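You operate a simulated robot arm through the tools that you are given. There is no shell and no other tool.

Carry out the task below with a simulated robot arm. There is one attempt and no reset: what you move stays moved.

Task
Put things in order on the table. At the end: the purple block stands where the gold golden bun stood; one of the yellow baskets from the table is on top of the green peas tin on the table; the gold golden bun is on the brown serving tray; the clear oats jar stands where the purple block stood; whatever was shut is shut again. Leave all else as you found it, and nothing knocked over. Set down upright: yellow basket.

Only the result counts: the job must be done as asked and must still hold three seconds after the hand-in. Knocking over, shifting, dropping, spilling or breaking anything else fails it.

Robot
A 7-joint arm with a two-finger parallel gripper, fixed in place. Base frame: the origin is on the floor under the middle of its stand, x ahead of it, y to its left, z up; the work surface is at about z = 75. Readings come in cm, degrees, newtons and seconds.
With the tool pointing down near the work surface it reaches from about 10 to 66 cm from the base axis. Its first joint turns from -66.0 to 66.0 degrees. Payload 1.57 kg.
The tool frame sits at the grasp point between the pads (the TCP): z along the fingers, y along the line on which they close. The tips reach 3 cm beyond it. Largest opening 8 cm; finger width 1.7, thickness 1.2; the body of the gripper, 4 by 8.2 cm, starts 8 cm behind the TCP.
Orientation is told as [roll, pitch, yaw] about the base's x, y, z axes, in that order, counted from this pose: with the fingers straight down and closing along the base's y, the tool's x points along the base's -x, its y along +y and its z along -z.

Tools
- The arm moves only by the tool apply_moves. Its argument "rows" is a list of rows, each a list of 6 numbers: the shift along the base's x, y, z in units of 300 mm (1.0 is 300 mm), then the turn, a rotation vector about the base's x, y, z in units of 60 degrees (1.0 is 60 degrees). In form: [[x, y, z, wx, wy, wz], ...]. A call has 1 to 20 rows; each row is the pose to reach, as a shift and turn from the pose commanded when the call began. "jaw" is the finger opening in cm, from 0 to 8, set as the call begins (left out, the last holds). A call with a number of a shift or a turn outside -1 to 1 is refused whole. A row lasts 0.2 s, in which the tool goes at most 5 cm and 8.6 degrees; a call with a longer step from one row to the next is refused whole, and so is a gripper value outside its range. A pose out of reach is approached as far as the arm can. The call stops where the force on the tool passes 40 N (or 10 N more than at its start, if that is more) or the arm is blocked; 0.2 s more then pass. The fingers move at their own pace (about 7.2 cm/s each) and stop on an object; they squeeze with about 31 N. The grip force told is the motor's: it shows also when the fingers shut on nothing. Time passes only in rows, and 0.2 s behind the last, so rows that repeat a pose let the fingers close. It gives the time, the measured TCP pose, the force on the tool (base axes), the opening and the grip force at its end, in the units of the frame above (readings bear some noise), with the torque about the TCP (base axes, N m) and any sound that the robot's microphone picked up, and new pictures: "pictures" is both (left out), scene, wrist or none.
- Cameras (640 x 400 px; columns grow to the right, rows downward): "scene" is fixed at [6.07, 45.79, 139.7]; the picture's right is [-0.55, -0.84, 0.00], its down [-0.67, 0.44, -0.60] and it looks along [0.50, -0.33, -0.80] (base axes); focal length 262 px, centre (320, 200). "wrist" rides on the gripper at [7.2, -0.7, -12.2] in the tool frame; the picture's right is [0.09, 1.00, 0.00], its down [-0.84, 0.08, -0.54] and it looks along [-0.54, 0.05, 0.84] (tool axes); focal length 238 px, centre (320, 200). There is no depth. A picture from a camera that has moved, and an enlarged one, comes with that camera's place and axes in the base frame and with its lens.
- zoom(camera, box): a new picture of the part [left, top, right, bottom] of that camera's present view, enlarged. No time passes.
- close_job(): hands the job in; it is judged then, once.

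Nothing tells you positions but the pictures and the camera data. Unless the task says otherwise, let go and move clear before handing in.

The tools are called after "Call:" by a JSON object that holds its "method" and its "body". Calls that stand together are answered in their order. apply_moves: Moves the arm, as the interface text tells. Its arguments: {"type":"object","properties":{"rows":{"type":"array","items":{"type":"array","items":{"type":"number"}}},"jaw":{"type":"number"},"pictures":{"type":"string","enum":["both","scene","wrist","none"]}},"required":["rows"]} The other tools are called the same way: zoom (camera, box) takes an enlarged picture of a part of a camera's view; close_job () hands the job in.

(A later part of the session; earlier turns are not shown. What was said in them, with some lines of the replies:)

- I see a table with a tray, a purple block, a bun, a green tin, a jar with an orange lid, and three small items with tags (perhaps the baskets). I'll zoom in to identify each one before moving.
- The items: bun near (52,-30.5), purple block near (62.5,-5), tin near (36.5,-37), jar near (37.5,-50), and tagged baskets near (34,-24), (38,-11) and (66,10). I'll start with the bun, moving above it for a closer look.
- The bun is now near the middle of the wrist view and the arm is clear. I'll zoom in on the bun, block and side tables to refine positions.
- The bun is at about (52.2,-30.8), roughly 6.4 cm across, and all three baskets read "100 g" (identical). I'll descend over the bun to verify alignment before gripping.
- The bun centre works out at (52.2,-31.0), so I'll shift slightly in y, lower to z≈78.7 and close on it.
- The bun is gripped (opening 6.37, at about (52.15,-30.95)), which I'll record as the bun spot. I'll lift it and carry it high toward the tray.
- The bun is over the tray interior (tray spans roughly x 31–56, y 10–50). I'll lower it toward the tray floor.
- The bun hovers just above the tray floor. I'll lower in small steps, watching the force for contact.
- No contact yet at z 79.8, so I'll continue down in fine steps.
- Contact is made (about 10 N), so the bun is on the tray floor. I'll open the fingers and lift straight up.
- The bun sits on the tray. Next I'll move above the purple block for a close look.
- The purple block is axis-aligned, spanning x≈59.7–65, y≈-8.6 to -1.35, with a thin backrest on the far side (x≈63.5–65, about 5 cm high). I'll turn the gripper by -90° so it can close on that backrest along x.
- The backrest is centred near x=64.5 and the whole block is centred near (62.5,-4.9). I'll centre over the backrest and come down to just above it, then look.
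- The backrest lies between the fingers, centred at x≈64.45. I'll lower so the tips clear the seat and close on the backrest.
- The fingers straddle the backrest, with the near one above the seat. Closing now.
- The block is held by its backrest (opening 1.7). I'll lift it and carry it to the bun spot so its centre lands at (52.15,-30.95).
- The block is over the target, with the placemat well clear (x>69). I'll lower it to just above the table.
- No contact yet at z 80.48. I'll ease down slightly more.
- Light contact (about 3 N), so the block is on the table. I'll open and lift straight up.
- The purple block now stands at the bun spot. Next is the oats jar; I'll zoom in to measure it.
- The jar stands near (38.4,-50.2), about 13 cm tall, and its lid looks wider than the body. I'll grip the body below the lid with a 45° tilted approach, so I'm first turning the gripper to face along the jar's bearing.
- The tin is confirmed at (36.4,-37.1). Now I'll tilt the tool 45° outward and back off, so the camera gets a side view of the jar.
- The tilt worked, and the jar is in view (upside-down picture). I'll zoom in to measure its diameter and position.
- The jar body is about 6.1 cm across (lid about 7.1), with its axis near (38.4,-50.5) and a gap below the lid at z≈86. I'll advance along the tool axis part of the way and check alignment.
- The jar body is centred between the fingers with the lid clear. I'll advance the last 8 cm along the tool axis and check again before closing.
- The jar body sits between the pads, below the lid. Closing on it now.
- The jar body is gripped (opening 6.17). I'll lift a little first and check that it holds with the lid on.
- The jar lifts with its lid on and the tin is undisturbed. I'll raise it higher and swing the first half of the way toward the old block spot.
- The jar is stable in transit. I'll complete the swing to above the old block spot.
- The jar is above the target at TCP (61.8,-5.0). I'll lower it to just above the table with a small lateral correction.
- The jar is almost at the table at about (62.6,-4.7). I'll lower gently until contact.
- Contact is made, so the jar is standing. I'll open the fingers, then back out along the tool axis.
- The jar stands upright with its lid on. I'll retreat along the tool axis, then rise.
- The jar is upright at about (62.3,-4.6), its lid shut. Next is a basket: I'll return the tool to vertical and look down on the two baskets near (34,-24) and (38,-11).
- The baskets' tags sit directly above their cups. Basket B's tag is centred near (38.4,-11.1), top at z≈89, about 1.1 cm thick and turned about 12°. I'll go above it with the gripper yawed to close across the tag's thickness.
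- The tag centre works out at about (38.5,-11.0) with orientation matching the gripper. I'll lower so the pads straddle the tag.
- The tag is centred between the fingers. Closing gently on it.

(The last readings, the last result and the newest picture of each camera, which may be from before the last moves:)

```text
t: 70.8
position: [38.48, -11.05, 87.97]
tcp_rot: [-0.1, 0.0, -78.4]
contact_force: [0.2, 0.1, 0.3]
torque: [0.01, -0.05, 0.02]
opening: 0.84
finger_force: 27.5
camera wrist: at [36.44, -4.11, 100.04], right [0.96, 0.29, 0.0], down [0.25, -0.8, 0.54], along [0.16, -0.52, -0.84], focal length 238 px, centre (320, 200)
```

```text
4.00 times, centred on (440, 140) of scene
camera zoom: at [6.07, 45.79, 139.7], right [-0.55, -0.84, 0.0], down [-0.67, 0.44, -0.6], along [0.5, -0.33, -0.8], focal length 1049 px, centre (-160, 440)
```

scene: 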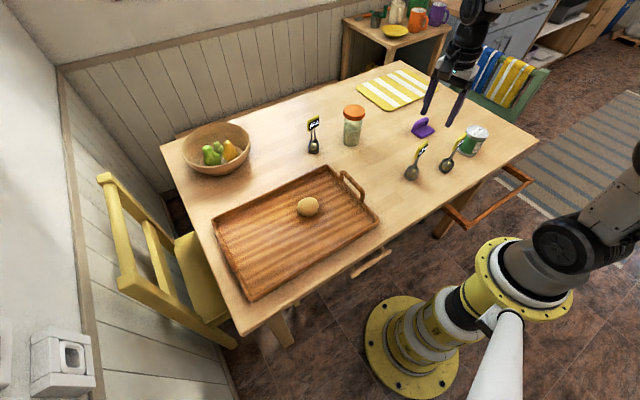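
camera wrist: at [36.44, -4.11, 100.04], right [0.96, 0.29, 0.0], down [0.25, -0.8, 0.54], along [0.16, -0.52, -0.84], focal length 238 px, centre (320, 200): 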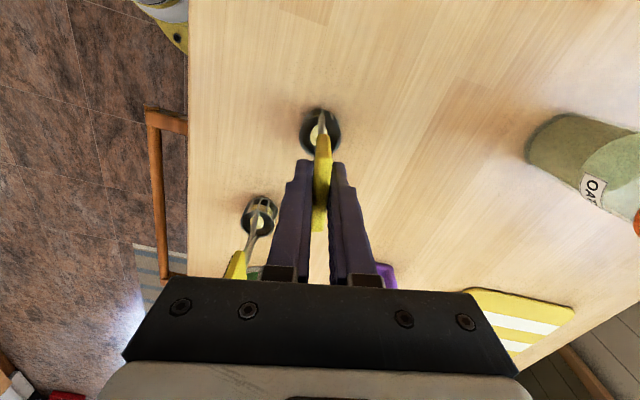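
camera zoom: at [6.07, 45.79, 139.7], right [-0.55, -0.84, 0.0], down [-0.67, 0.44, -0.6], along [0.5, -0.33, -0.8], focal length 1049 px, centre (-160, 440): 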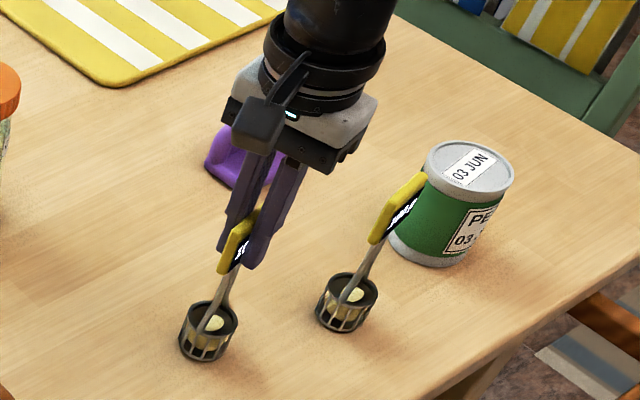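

The tag is gripped (opening 0.84). I'll lift a little and verify the basket hangs upright.

Call:
{"method": "apply_moves", "body": {"rows": [[0, 0, 0.01, 0, 0, 0], [0, 0, 0.03, 0, 0, 0], [0, 0, 0.06, 0, 0, 0], [0, 0, 0.1, 0, 0, 0], [0, 0, 0.1, 0, 0, 0]], "pictures": "wrist"}}

Call:
{"method": "zoom", "body": {"camera": "scene", "box": [380, 90, 500, 190]}}

```text
t: 72.0
position: [38.57, -11.11, 90.76]
tcp_rot: [-0.1, 0.0, -78.3]
contact_force: [0.4, -0.7, -1.2]
torque: [-0.03, 0.04, 0.03]
opening: 0.86
finger_force: 27.3
camera wrist: at [36.46, -4.2, 103.01], right [0.96, 0.29, 0.0], down [0.25, -0.8, 0.54], along [0.16, -0.52, -0.84], focal length 238 px, centre (320, 200)
```

wrist: 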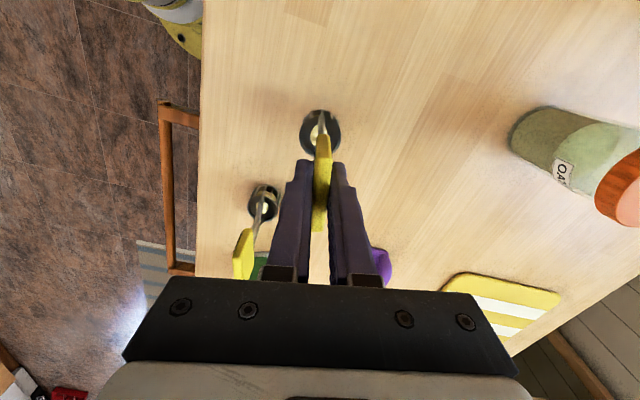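

```text
4.00 times, centred on (440, 140) of scene
camera zoom: at [6.07, 45.79, 139.7], right [-0.55, -0.84, 0.0], down [-0.67, 0.44, -0.6], along [0.5, -0.33, -0.8], focal length 1049 px, centre (-160, 440)
```

zoom: 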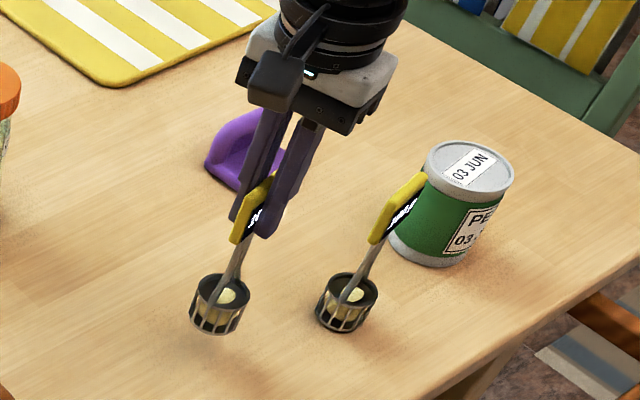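

The basket hangs upright and lifts cleanly. I'll raise it above the other tag's height and carry it around to above the tin.

Call:
{"method": "apply_moves", "body": {"rows": [[0, 0, 0.08, 0, 0, 0], [0, 0, 0.2, 0, 0, 0], [0.02, 0, 0.33, 0, 0, 0], [0.05, -0.02, 0.46, 0, 0, 0], [0.08, -0.08, 0.56, 0, 0, 0], [0.1, -0.18, 0.573, 0, 0, 0], [0.1, -0.3, 0.573, 0, 0, 0], [0.1, -0.42, 0.573, 0, 0, 0], [0.08, -0.54, 0.573, 0, 0, 0], [0.03, -0.66, 0.573, 0, 0, 0], [-0.02, -0.77, 0.573, 0, 0, 0], [-0.06, -0.85, 0.573, 0, 0, 0], [-0.068, -0.867, 0.573, 0, 0, 0], [-0.068, -0.867, 0.573, 0, 0, 0]]}}

Call:
{"method": "zoom", "body": {"camera": "wrist", "box": [250, 70, 410, 230]}}

```text
t: 75.0
position: [36.68, -36.81, 107.97]
tcp_rot: [-0.1, 0.0, -78.4]
contact_force: [0.3, 0.2, -1.6]
torque: [0.02, 0.02, 0.01]
opening: 0.84
finger_force: 27.7
camera wrist: at [34.55, -29.89, 120.05], right [0.96, 0.29, 0.0], down [0.25, -0.8, 0.54], along [0.16, -0.52, -0.84], focal length 238 px, centre (320, 200)
```

scene: 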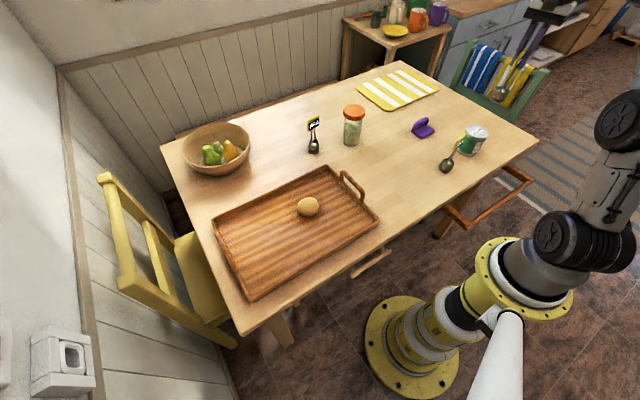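
wrist: 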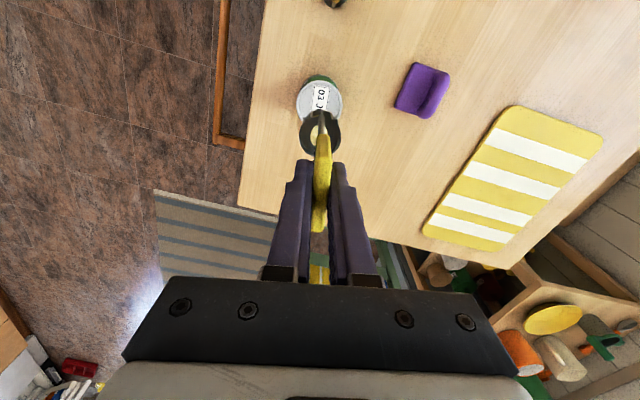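

```text
2.50 times, centred on (330, 150) of wrist
camera zoom: at [34.55, -29.89, 120.05], right [0.96, 0.29, 0.0], down [0.25, -0.8, 0.54], along [0.16, -0.52, -0.84], focal length 596 px, centre (295, 325)
```

zoom: 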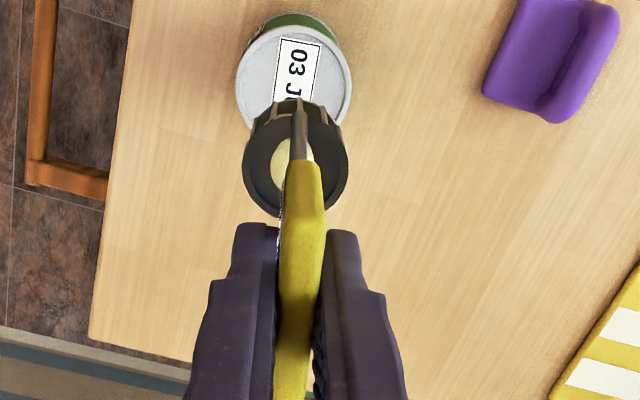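

The basket is above the tin, whose centre is about (36.5,-37.0). I'll nudge y slightly and lower until the cup is just above the tin lid.

Call:
{"method": "apply_moves", "body": {"rows": [[-0.002, -0.012, -0.04, 0, 0, 0], [-0.002, -0.012, -0.11, 0, 0, 0], [-0.002, -0.012, -0.19, 0, 0, 0], [-0.002, -0.012, -0.26, 0, 0, 0], [-0.002, -0.012, -0.31, 0, 0, 0], [-0.002, -0.012, -0.34, 0, 0, 0], [-0.002, -0.012, -0.355, 0, 0, 0], [-0.002, -0.012, -0.355, 0, 0, 0]]}}

Call:
{"method": "zoom", "body": {"camera": "scene", "box": [420, 80, 540, 170]}}

Call:
{"method": "zoom", "body": {"camera": "wrist", "box": [250, 50, 410, 210]}}

```text
t: 76.8
position: [36.59, -37.45, 97.36]
tcp_rot: [-0.1, -0.1, -78.3]
contact_force: [0.8, 0.8, -2.3]
torque: [-0.01, 0.02, 0.0]
opening: 0.86
finger_force: 27.4
camera wrist: at [34.5, -30.55, 109.46], right [0.96, 0.29, 0.0], down [0.25, -0.8, 0.54], along [0.16, -0.52, -0.84], focal length 238 px, centre (320, 200)
```

scene: 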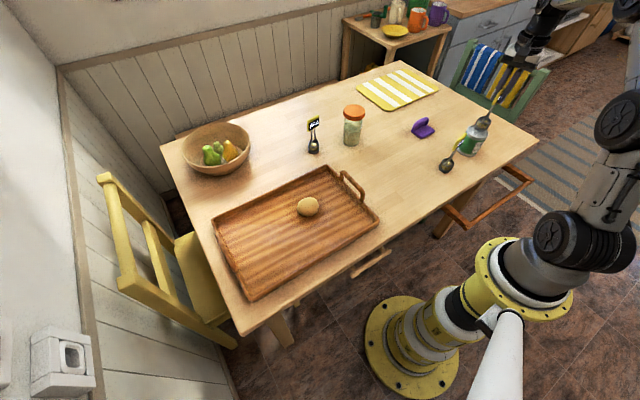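
wrist: 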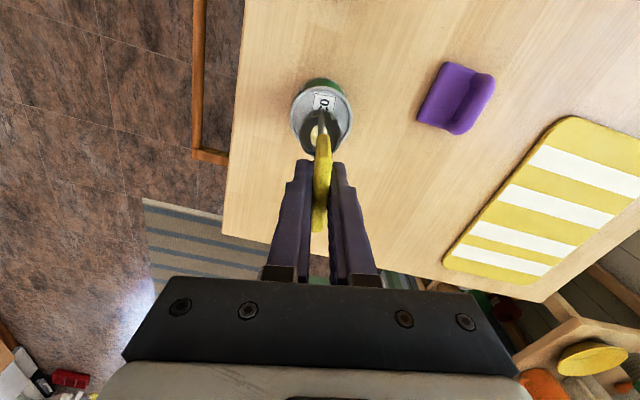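

```text
4.44 times, centred on (480, 125) of scene
camera zoom: at [6.07, 45.79, 139.7], right [-0.55, -0.84, 0.0], down [-0.67, 0.44, -0.6], along [0.5, -0.33, -0.8], focal length 1166 px, centre (-391, 533)
```

zoom: 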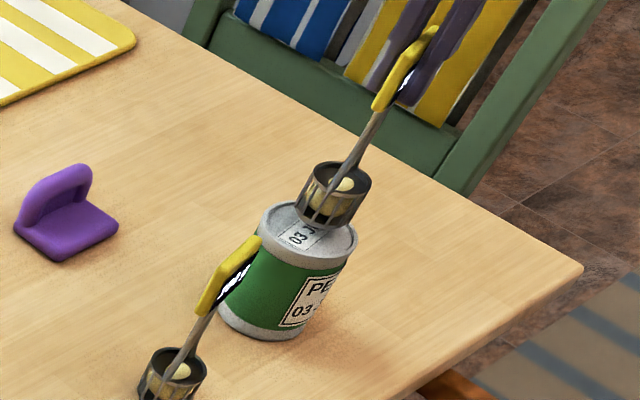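

```text
2.50 times, centred on (330, 130) of wrist
camera zoom: at [34.5, -30.55, 109.46], right [0.96, 0.29, 0.0], down [0.25, -0.8, 0.54], along [0.16, -0.52, -0.84], focal length 596 px, centre (295, 375)
```

zoom: 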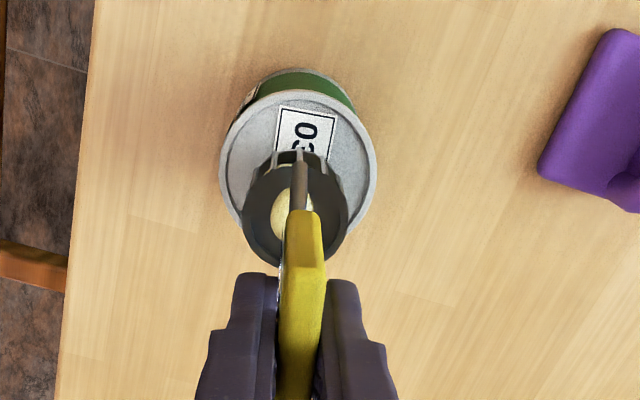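

The cup is just above the tin lid, offset about 0.3 cm in y. I'll correct that and then lower in small steps to contact.

Call:
{"method": "apply_moves", "body": {"rows": [[0, 0.005, -0.004, 0, 0, 0], [0, 0.01, -0.015, 0, 0, 0], [0, 0.01, -0.027, 0, 0, 0], [0, 0.01, -0.036, 0, 0, 0], [0, 0.01, -0.036, 0, 0, 0]], "pictures": "wrist"}}

Call:
{"method": "zoom", "body": {"camera": "scene", "box": [430, 90, 510, 160]}}

```text
t: 78.0
position: [36.59, -37.31, 96.4]
tcp_rot: [0.0, -0.1, -78.3]
contact_force: [-2.1, 2.1, 6.7]
torque: [0.43, 0.18, -0.01]
opening: 0.84
finger_force: 27.3
camera wrist: at [34.47, -30.31, 108.53], right [0.96, 0.29, 0.0], down [0.25, -0.8, 0.54], along [0.16, -0.52, -0.84], focal length 238 px, centre (320, 200)
```

wrist: 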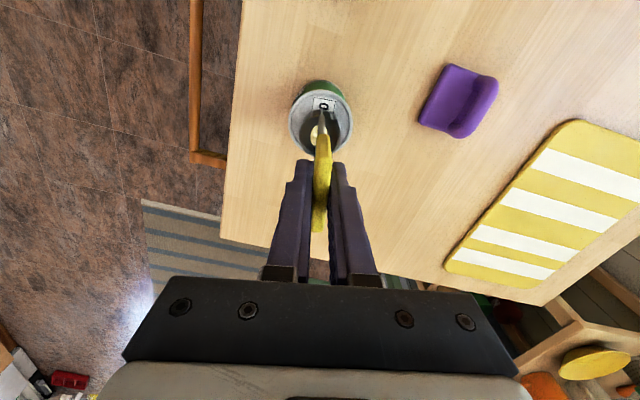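

```text
5.71 times, centred on (470, 125) of scene
camera zoom: at [6.06, 45.8, 139.7], right [-0.55, -0.84, 0.0], down [-0.67, 0.44, -0.6], along [0.5, -0.33, -0.8], focal length 1499 px, centre (-537, 629)
```

zoom: 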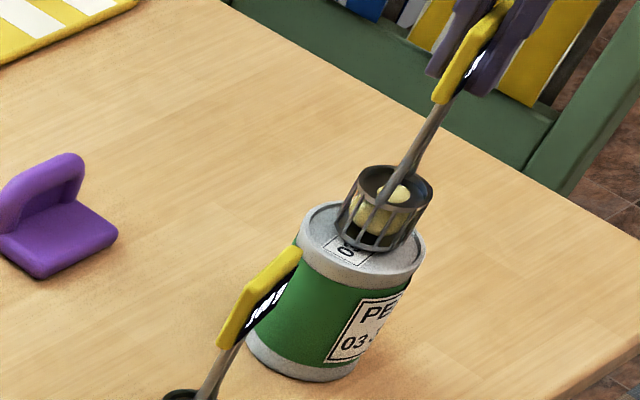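

Contact came a little early (about 7 N at z 96.3), so I'll look closely at how the cup sits on the tin lid before going on.

Call:
{"method": "zoom", "body": {"camera": "scene", "box": [450, 105, 500, 165]}}

Call:
{"method": "zoom", "body": {"camera": "wrist", "box": [280, 65, 360, 175]}}

```text
6.67 times, centred on (475, 135) of scene
camera zoom: at [6.06, 45.8, 139.7], right [-0.55, -0.84, 0.0], down [-0.67, 0.44, -0.6], along [0.5, -0.33, -0.8], focal length 1748 px, centre (-713, 633)
```

zoom: 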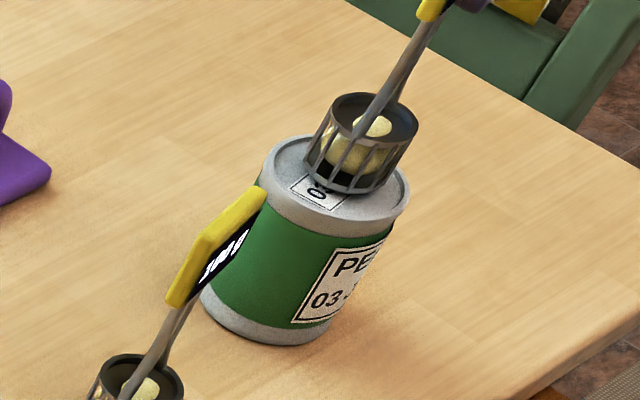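

```text
3.64 times, centred on (320, 120) of wrist
camera zoom: at [34.47, -30.31, 108.53], right [0.96, 0.29, 0.0], down [0.25, -0.8, 0.54], along [0.16, -0.52, -0.84], focal length 867 px, centre (320, 491)
```

zoom: 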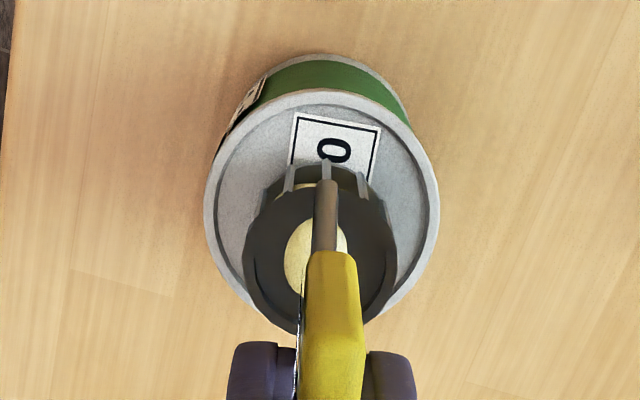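

Call:
{"method": "zoom", "body": {"camera": "scene", "box": [462, 115, 492, 145]}}

Call:
{"method": "zoom", "body": {"camera": "wrist", "box": [290, 80, 350, 130]}}

```text
13.33 times, centred on (477, 130) of scene
camera zoom: at [6.06, 45.8, 139.7], right [-0.55, -0.84, 0.0], down [-0.67, 0.44, -0.6], along [0.5, -0.33, -0.8], focal length 3497 px, centre (-1773, 1133)
```

zoom: 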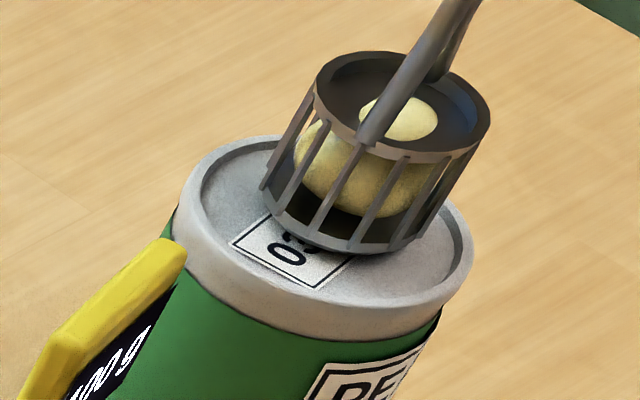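

```text
8.00 times, centred on (320, 105) of wrist
camera zoom: at [34.47, -30.31, 108.53], right [0.96, 0.29, 0.0], down [0.25, -0.8, 0.54], along [0.16, -0.52, -0.84], focal length 1907 px, centre (320, 960)
```

zoom: 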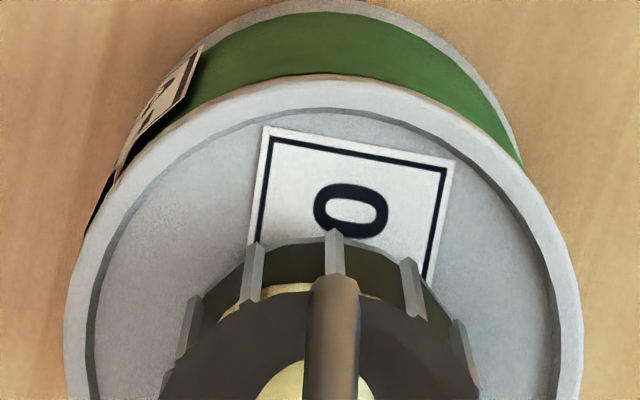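

The cup is on the lid but sits roughly 0.5 cm toward -y of centre. I'll lift slightly, shift +y by 0.55 cm, and lower again gently.

Call:
{"method": "apply_moves", "body": {"rows": [[0, 0, 0.012, 0, 0, 0], [0, 0, 0.025, 0, 0, 0], [0, 0.009, 0.025, 0, 0, 0], [0, 0.018, 0.025, 0, 0, 0], [0, 0.018, 0.025, 0, 0, 0]], "pictures": "none"}}

Call:
{"method": "zoom", "body": {"camera": "scene", "box": [462, 115, 492, 145]}}

Call:
{"method": "zoom", "body": {"camera": "wrist", "box": [280, 65, 360, 175]}}

```text
t: 79.2
position: [36.51, -36.65, 96.99]
tcp_rot: [-0.1, 0.0, -78.3]
contact_force: [0.3, -0.5, -0.7]
torque: [-0.01, -0.02, -0.02]
opening: 0.87
finger_force: 27.8
```

```text
13.33 times, centred on (477, 130) of scene
camera zoom: at [6.07, 45.79, 139.7], right [-0.55, -0.84, 0.0], down [-0.67, 0.44, -0.6], along [0.5, -0.33, -0.8], focal length 3497 px, centre (-1773, 1133)
```

zoom: 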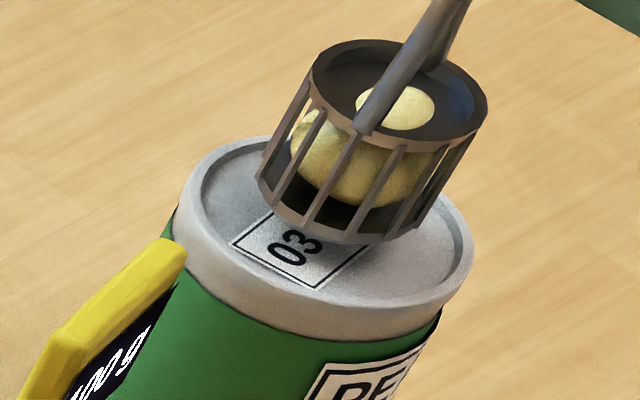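

```text
3.64 times, centred on (320, 120) of wrist
camera zoom: at [34.47, -29.69, 109.14], right [0.96, 0.29, 0.0], down [0.25, -0.8, 0.54], along [0.16, -0.52, -0.84], focal length 867 px, centre (320, 491)
```

zoom: 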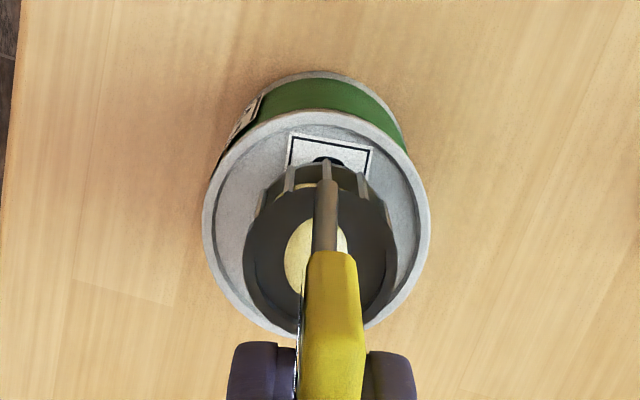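

The cup is now well within the lid. I'll lower it in fine steps to contact.

Call:
{"method": "apply_moves", "body": {"rows": [[0, 0, -0.006, 0, 0, 0], [0, 0, -0.012, 0, 0, 0], [0, 0, -0.017, 0, 0, 0], [0, 0, -0.017, 0, 0, 0]], "pictures": "none"}}

```text
t: 80.2
position: [36.4, -36.6, 96.51]
tcp_rot: [-0.2, 0.1, -78.3]
contact_force: [-1.3, -0.7, -1.4]
torque: [-0.01, 0.01, 0.04]
opening: 0.85
finger_force: 27.9
```

Call:
{"method": "apply_moves", "body": {"rows": [[0, 0, -0.003, 0, 0, 0], [0, 0, -0.005, 0, 0, 0], [0, 0, -0.005, 0, 0, 0]], "pictures": "none"}}

```text
t: 81.0
position: [36.42, -36.66, 96.4]
tcp_rot: [-0.2, -0.2, -78.3]
contact_force: [-0.8, 1.0, 3.9]
torque: [0.32, 0.08, 0.01]
opening: 0.86
finger_force: 27.4
```

Call:
{"method": "zoom", "body": {"camera": "scene", "box": [462, 115, 492, 145]}}

Call:
{"method": "zoom", "body": {"camera": "wrist", "box": [290, 80, 350, 130]}}

Call:
{"method": "zoom", "body": {"camera": "scene", "box": [450, 60, 530, 160]}}

```text
13.33 times, centred on (477, 130) of scene
camera zoom: at [6.06, 45.8, 139.7], right [-0.55, -0.84, 0.0], down [-0.67, 0.44, -0.6], along [0.5, -0.33, -0.8], focal length 3497 px, centre (-1773, 1133)
```

zoom: 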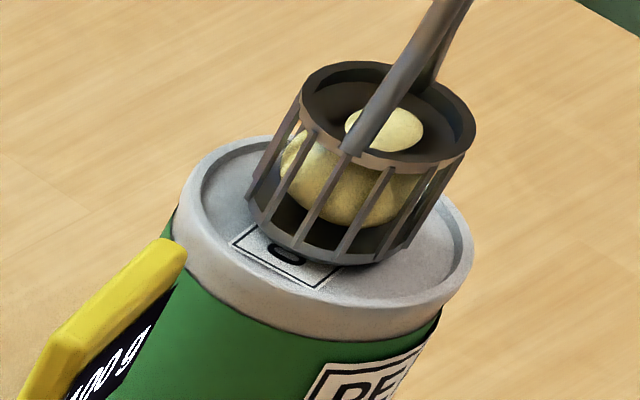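

```text
8.00 times, centred on (320, 105) of wrist
camera zoom: at [34.41, -29.68, 108.54], right [0.96, 0.29, 0.0], down [0.25, -0.8, 0.54], along [0.16, -0.52, -0.84], focal length 1907 px, centre (320, 960)
```

zoom: 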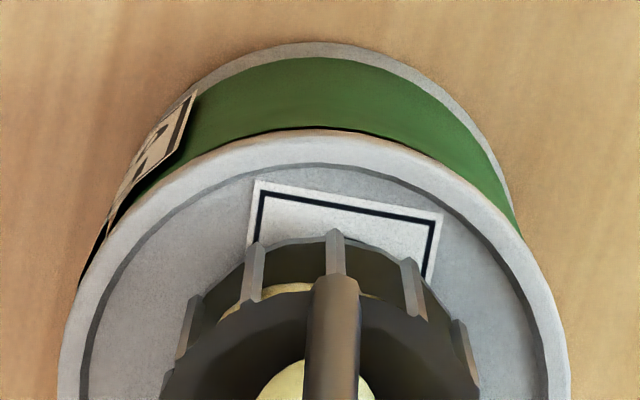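

```text
4.00 times, centred on (490, 110) of scene
camera zoom: at [6.06, 45.8, 139.7], right [-0.55, -0.84, 0.0], down [-0.67, 0.44, -0.6], along [0.5, -0.33, -0.8], focal length 1049 px, centre (-360, 560)
```

zoom: 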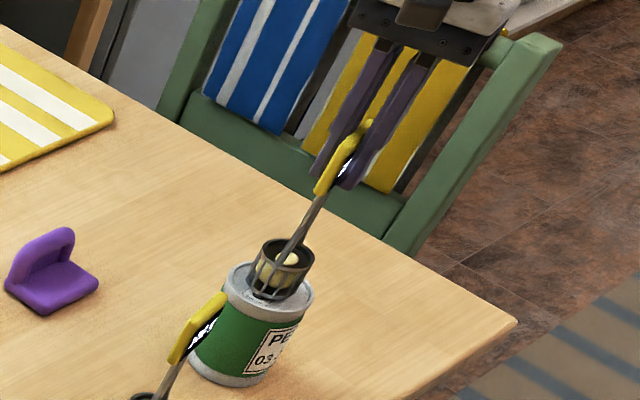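

The cup is centred on the tin lid (within about 0.2 cm) and in contact. I'll ease off the preload slightly and open the fingers.

Call:
{"method": "apply_moves", "body": {"rows": [[0, 0, 0.002, 0, 0, 0], [0, 0, 0.002, 0, 0, 0]], "pictures": "none"}}

Call:
{"method": "apply_moves", "body": {"rows": [[0, 0, 0, 0, 0, 0], [0, 0, 0, 0, 0, 0], [0, 0, 0, 0, 0, 0], [0, 0, 0, 0, 0, 0]], "jaw": 4, "pictures": "both"}}

Call:
{"method": "zoom", "body": {"camera": "scene", "box": [450, 60, 530, 160]}}

```text
t: 81.6
position: [36.51, -36.67, 96.3]
tcp_rot: [-0.1, 0.0, -78.3]
contact_force: [-0.1, 0.2, 0.4]
torque: [0.07, -0.04, 0.02]
opening: 0.88
finger_force: 27.3
```

```text
t: 82.6
position: [36.5, -36.67, 96.45]
tcp_rot: [-0.1, 0.0, -78.3]
contact_force: [0.0, 0.4, 0.3]
torque: [0.04, 0.0, 0.02]
opening: 4.01
finger_force: 0.0
camera wrist: at [34.44, -29.74, 108.56], right [0.96, 0.29, 0.0], down [0.25, -0.8, 0.54], along [0.16, -0.52, -0.84], focal length 238 px, centre (320, 200)
```

scene: 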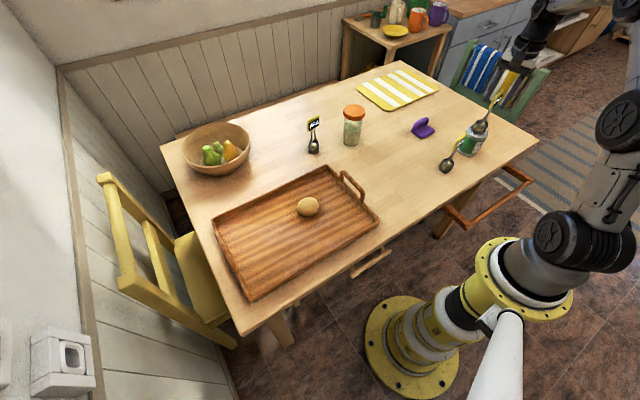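
wrist: 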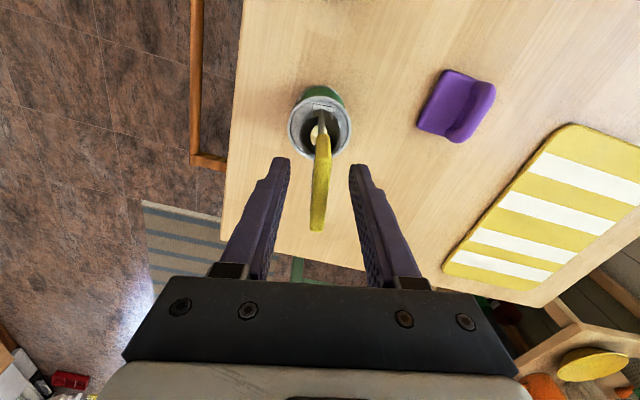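

```text
4.00 times, centred on (490, 110) of scene
camera zoom: at [6.07, 45.79, 139.7], right [-0.55, -0.84, 0.0], down [-0.67, 0.44, -0.6], along [0.5, -0.33, -0.8], focal length 1049 px, centre (-360, 560)
```

zoom: 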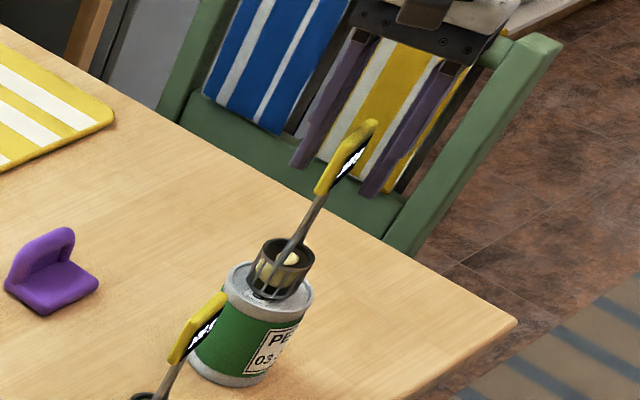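

The basket stands freely on the tin with the fingers open. I'll rise straight up and move clear.

Call:
{"method": "apply_moves", "body": {"rows": [[0, 0, 0.03, 0, 0, 0], [0, 0, 0.07, 0, 0, 0], [0, 0, 0.13, 0, 0, 0], [0, 0, 0.22, 0, 0, 0], [0, 0, 0.34, 0, 0, 0], [0, 0, 0.46, 0, 0, 0], [-0.02, 0.1, 0.5, 0, 0, 0], [-0.04, 0.24, 0.5, 0, 0, 0], [-0.06, 0.38, 0.5, 0, 0, 0], [-0.08, 0.52, 0.5, 0, 0, 0], [-0.1, 0.66, 0.5, 0, 0, 0], [-0.1, 0.66, 0.5, 0, 0, 0]]}}

Call:
{"method": "zoom", "body": {"camera": "scene", "box": [400, 80, 540, 190]}}

Call:
{"method": "zoom", "body": {"camera": "scene", "box": [170, 80, 400, 300]}}

```text
t: 85.2
position: [33.52, -16.61, 111.28]
tcp_rot: [-0.1, -0.1, -78.2]
contact_force: [0.1, 0.2, 0.6]
torque: [-0.02, 0.0, -0.01]
opening: 4.01
finger_force: 0.1
camera wrist: at [31.42, -9.69, 123.41], right [0.96, 0.29, 0.0], down [0.25, -0.8, 0.54], along [0.16, -0.52, -0.84], focal length 238 px, centre (320, 200)
```

scene: 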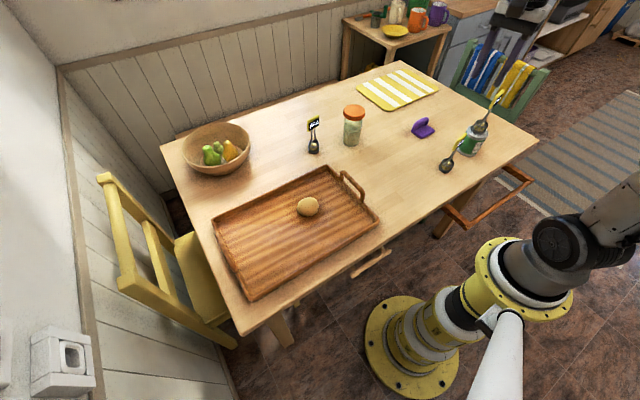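
wrist: 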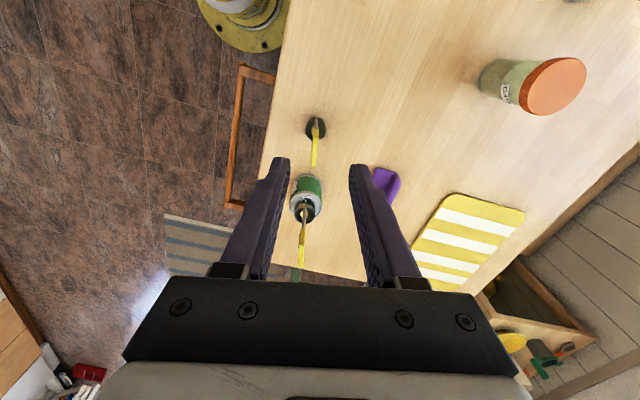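

```text
3.64 times, centred on (470, 135) of scene
camera zoom: at [6.07, 45.79, 139.7], right [-0.55, -0.84, 0.0], down [-0.67, 0.44, -0.6], along [0.5, -0.33, -0.8], focal length 954 px, centre (-226, 436)
```

zoom: 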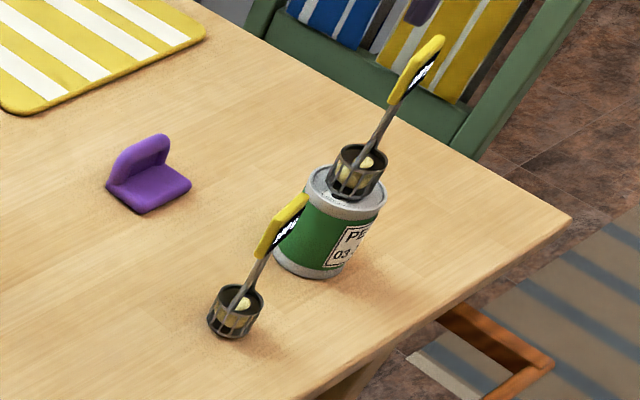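

```text
1.82 times, centred on (285, 190) of scene
camera zoom: at [6.07, 45.79, 139.7], right [-0.55, -0.84, 0.0], down [-0.67, 0.44, -0.6], along [0.5, -0.33, -0.8], focal length 477 px, centre (384, 218)
```

zoom: 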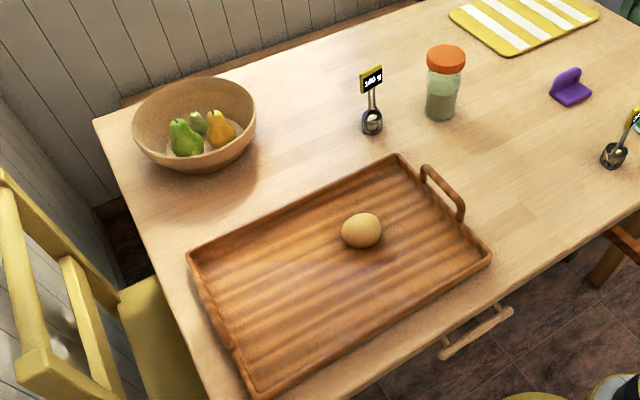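

Final check of the pictures: the bun is on the tray, the block stands at the bun's spot, the jar (lid on) stands at the block's spot, and the basket is upright on the tin. Nothing else appears moved and the arm is clear, so I'm handing in.

Call:
{"method": "close_job", "body": {}}

```text
The job is handed in.
```

I put everything in order as asked and handed the job in. In the final pictures nothing is knocked over and nothing else has visibly moved. The hand-in gave no verdict, so I don't know how it was judged.

| Item | Where it is now |
|---|---|
| Golden bun | On the brown serving tray, well inside the rim |
| Purple block | Upright where the bun stood, about (52.2, -31.0) cm; the bun was at (52.15, -30.95) |
| Oats jar | Upright where the block stood, about (62.4, -4.7) cm; the block was at (62.5, -4.9) |
| Yellow basket | Upright on the green peas tin, about centred on the lid |

All three yellow baskets read "100 g", so I used the one that stood alone near (38, -11) cm. I carried the jar by its body below the lid, so the lid stayed shut, and I opened nothing else. The gripper was open and clear of everything when I handed in.
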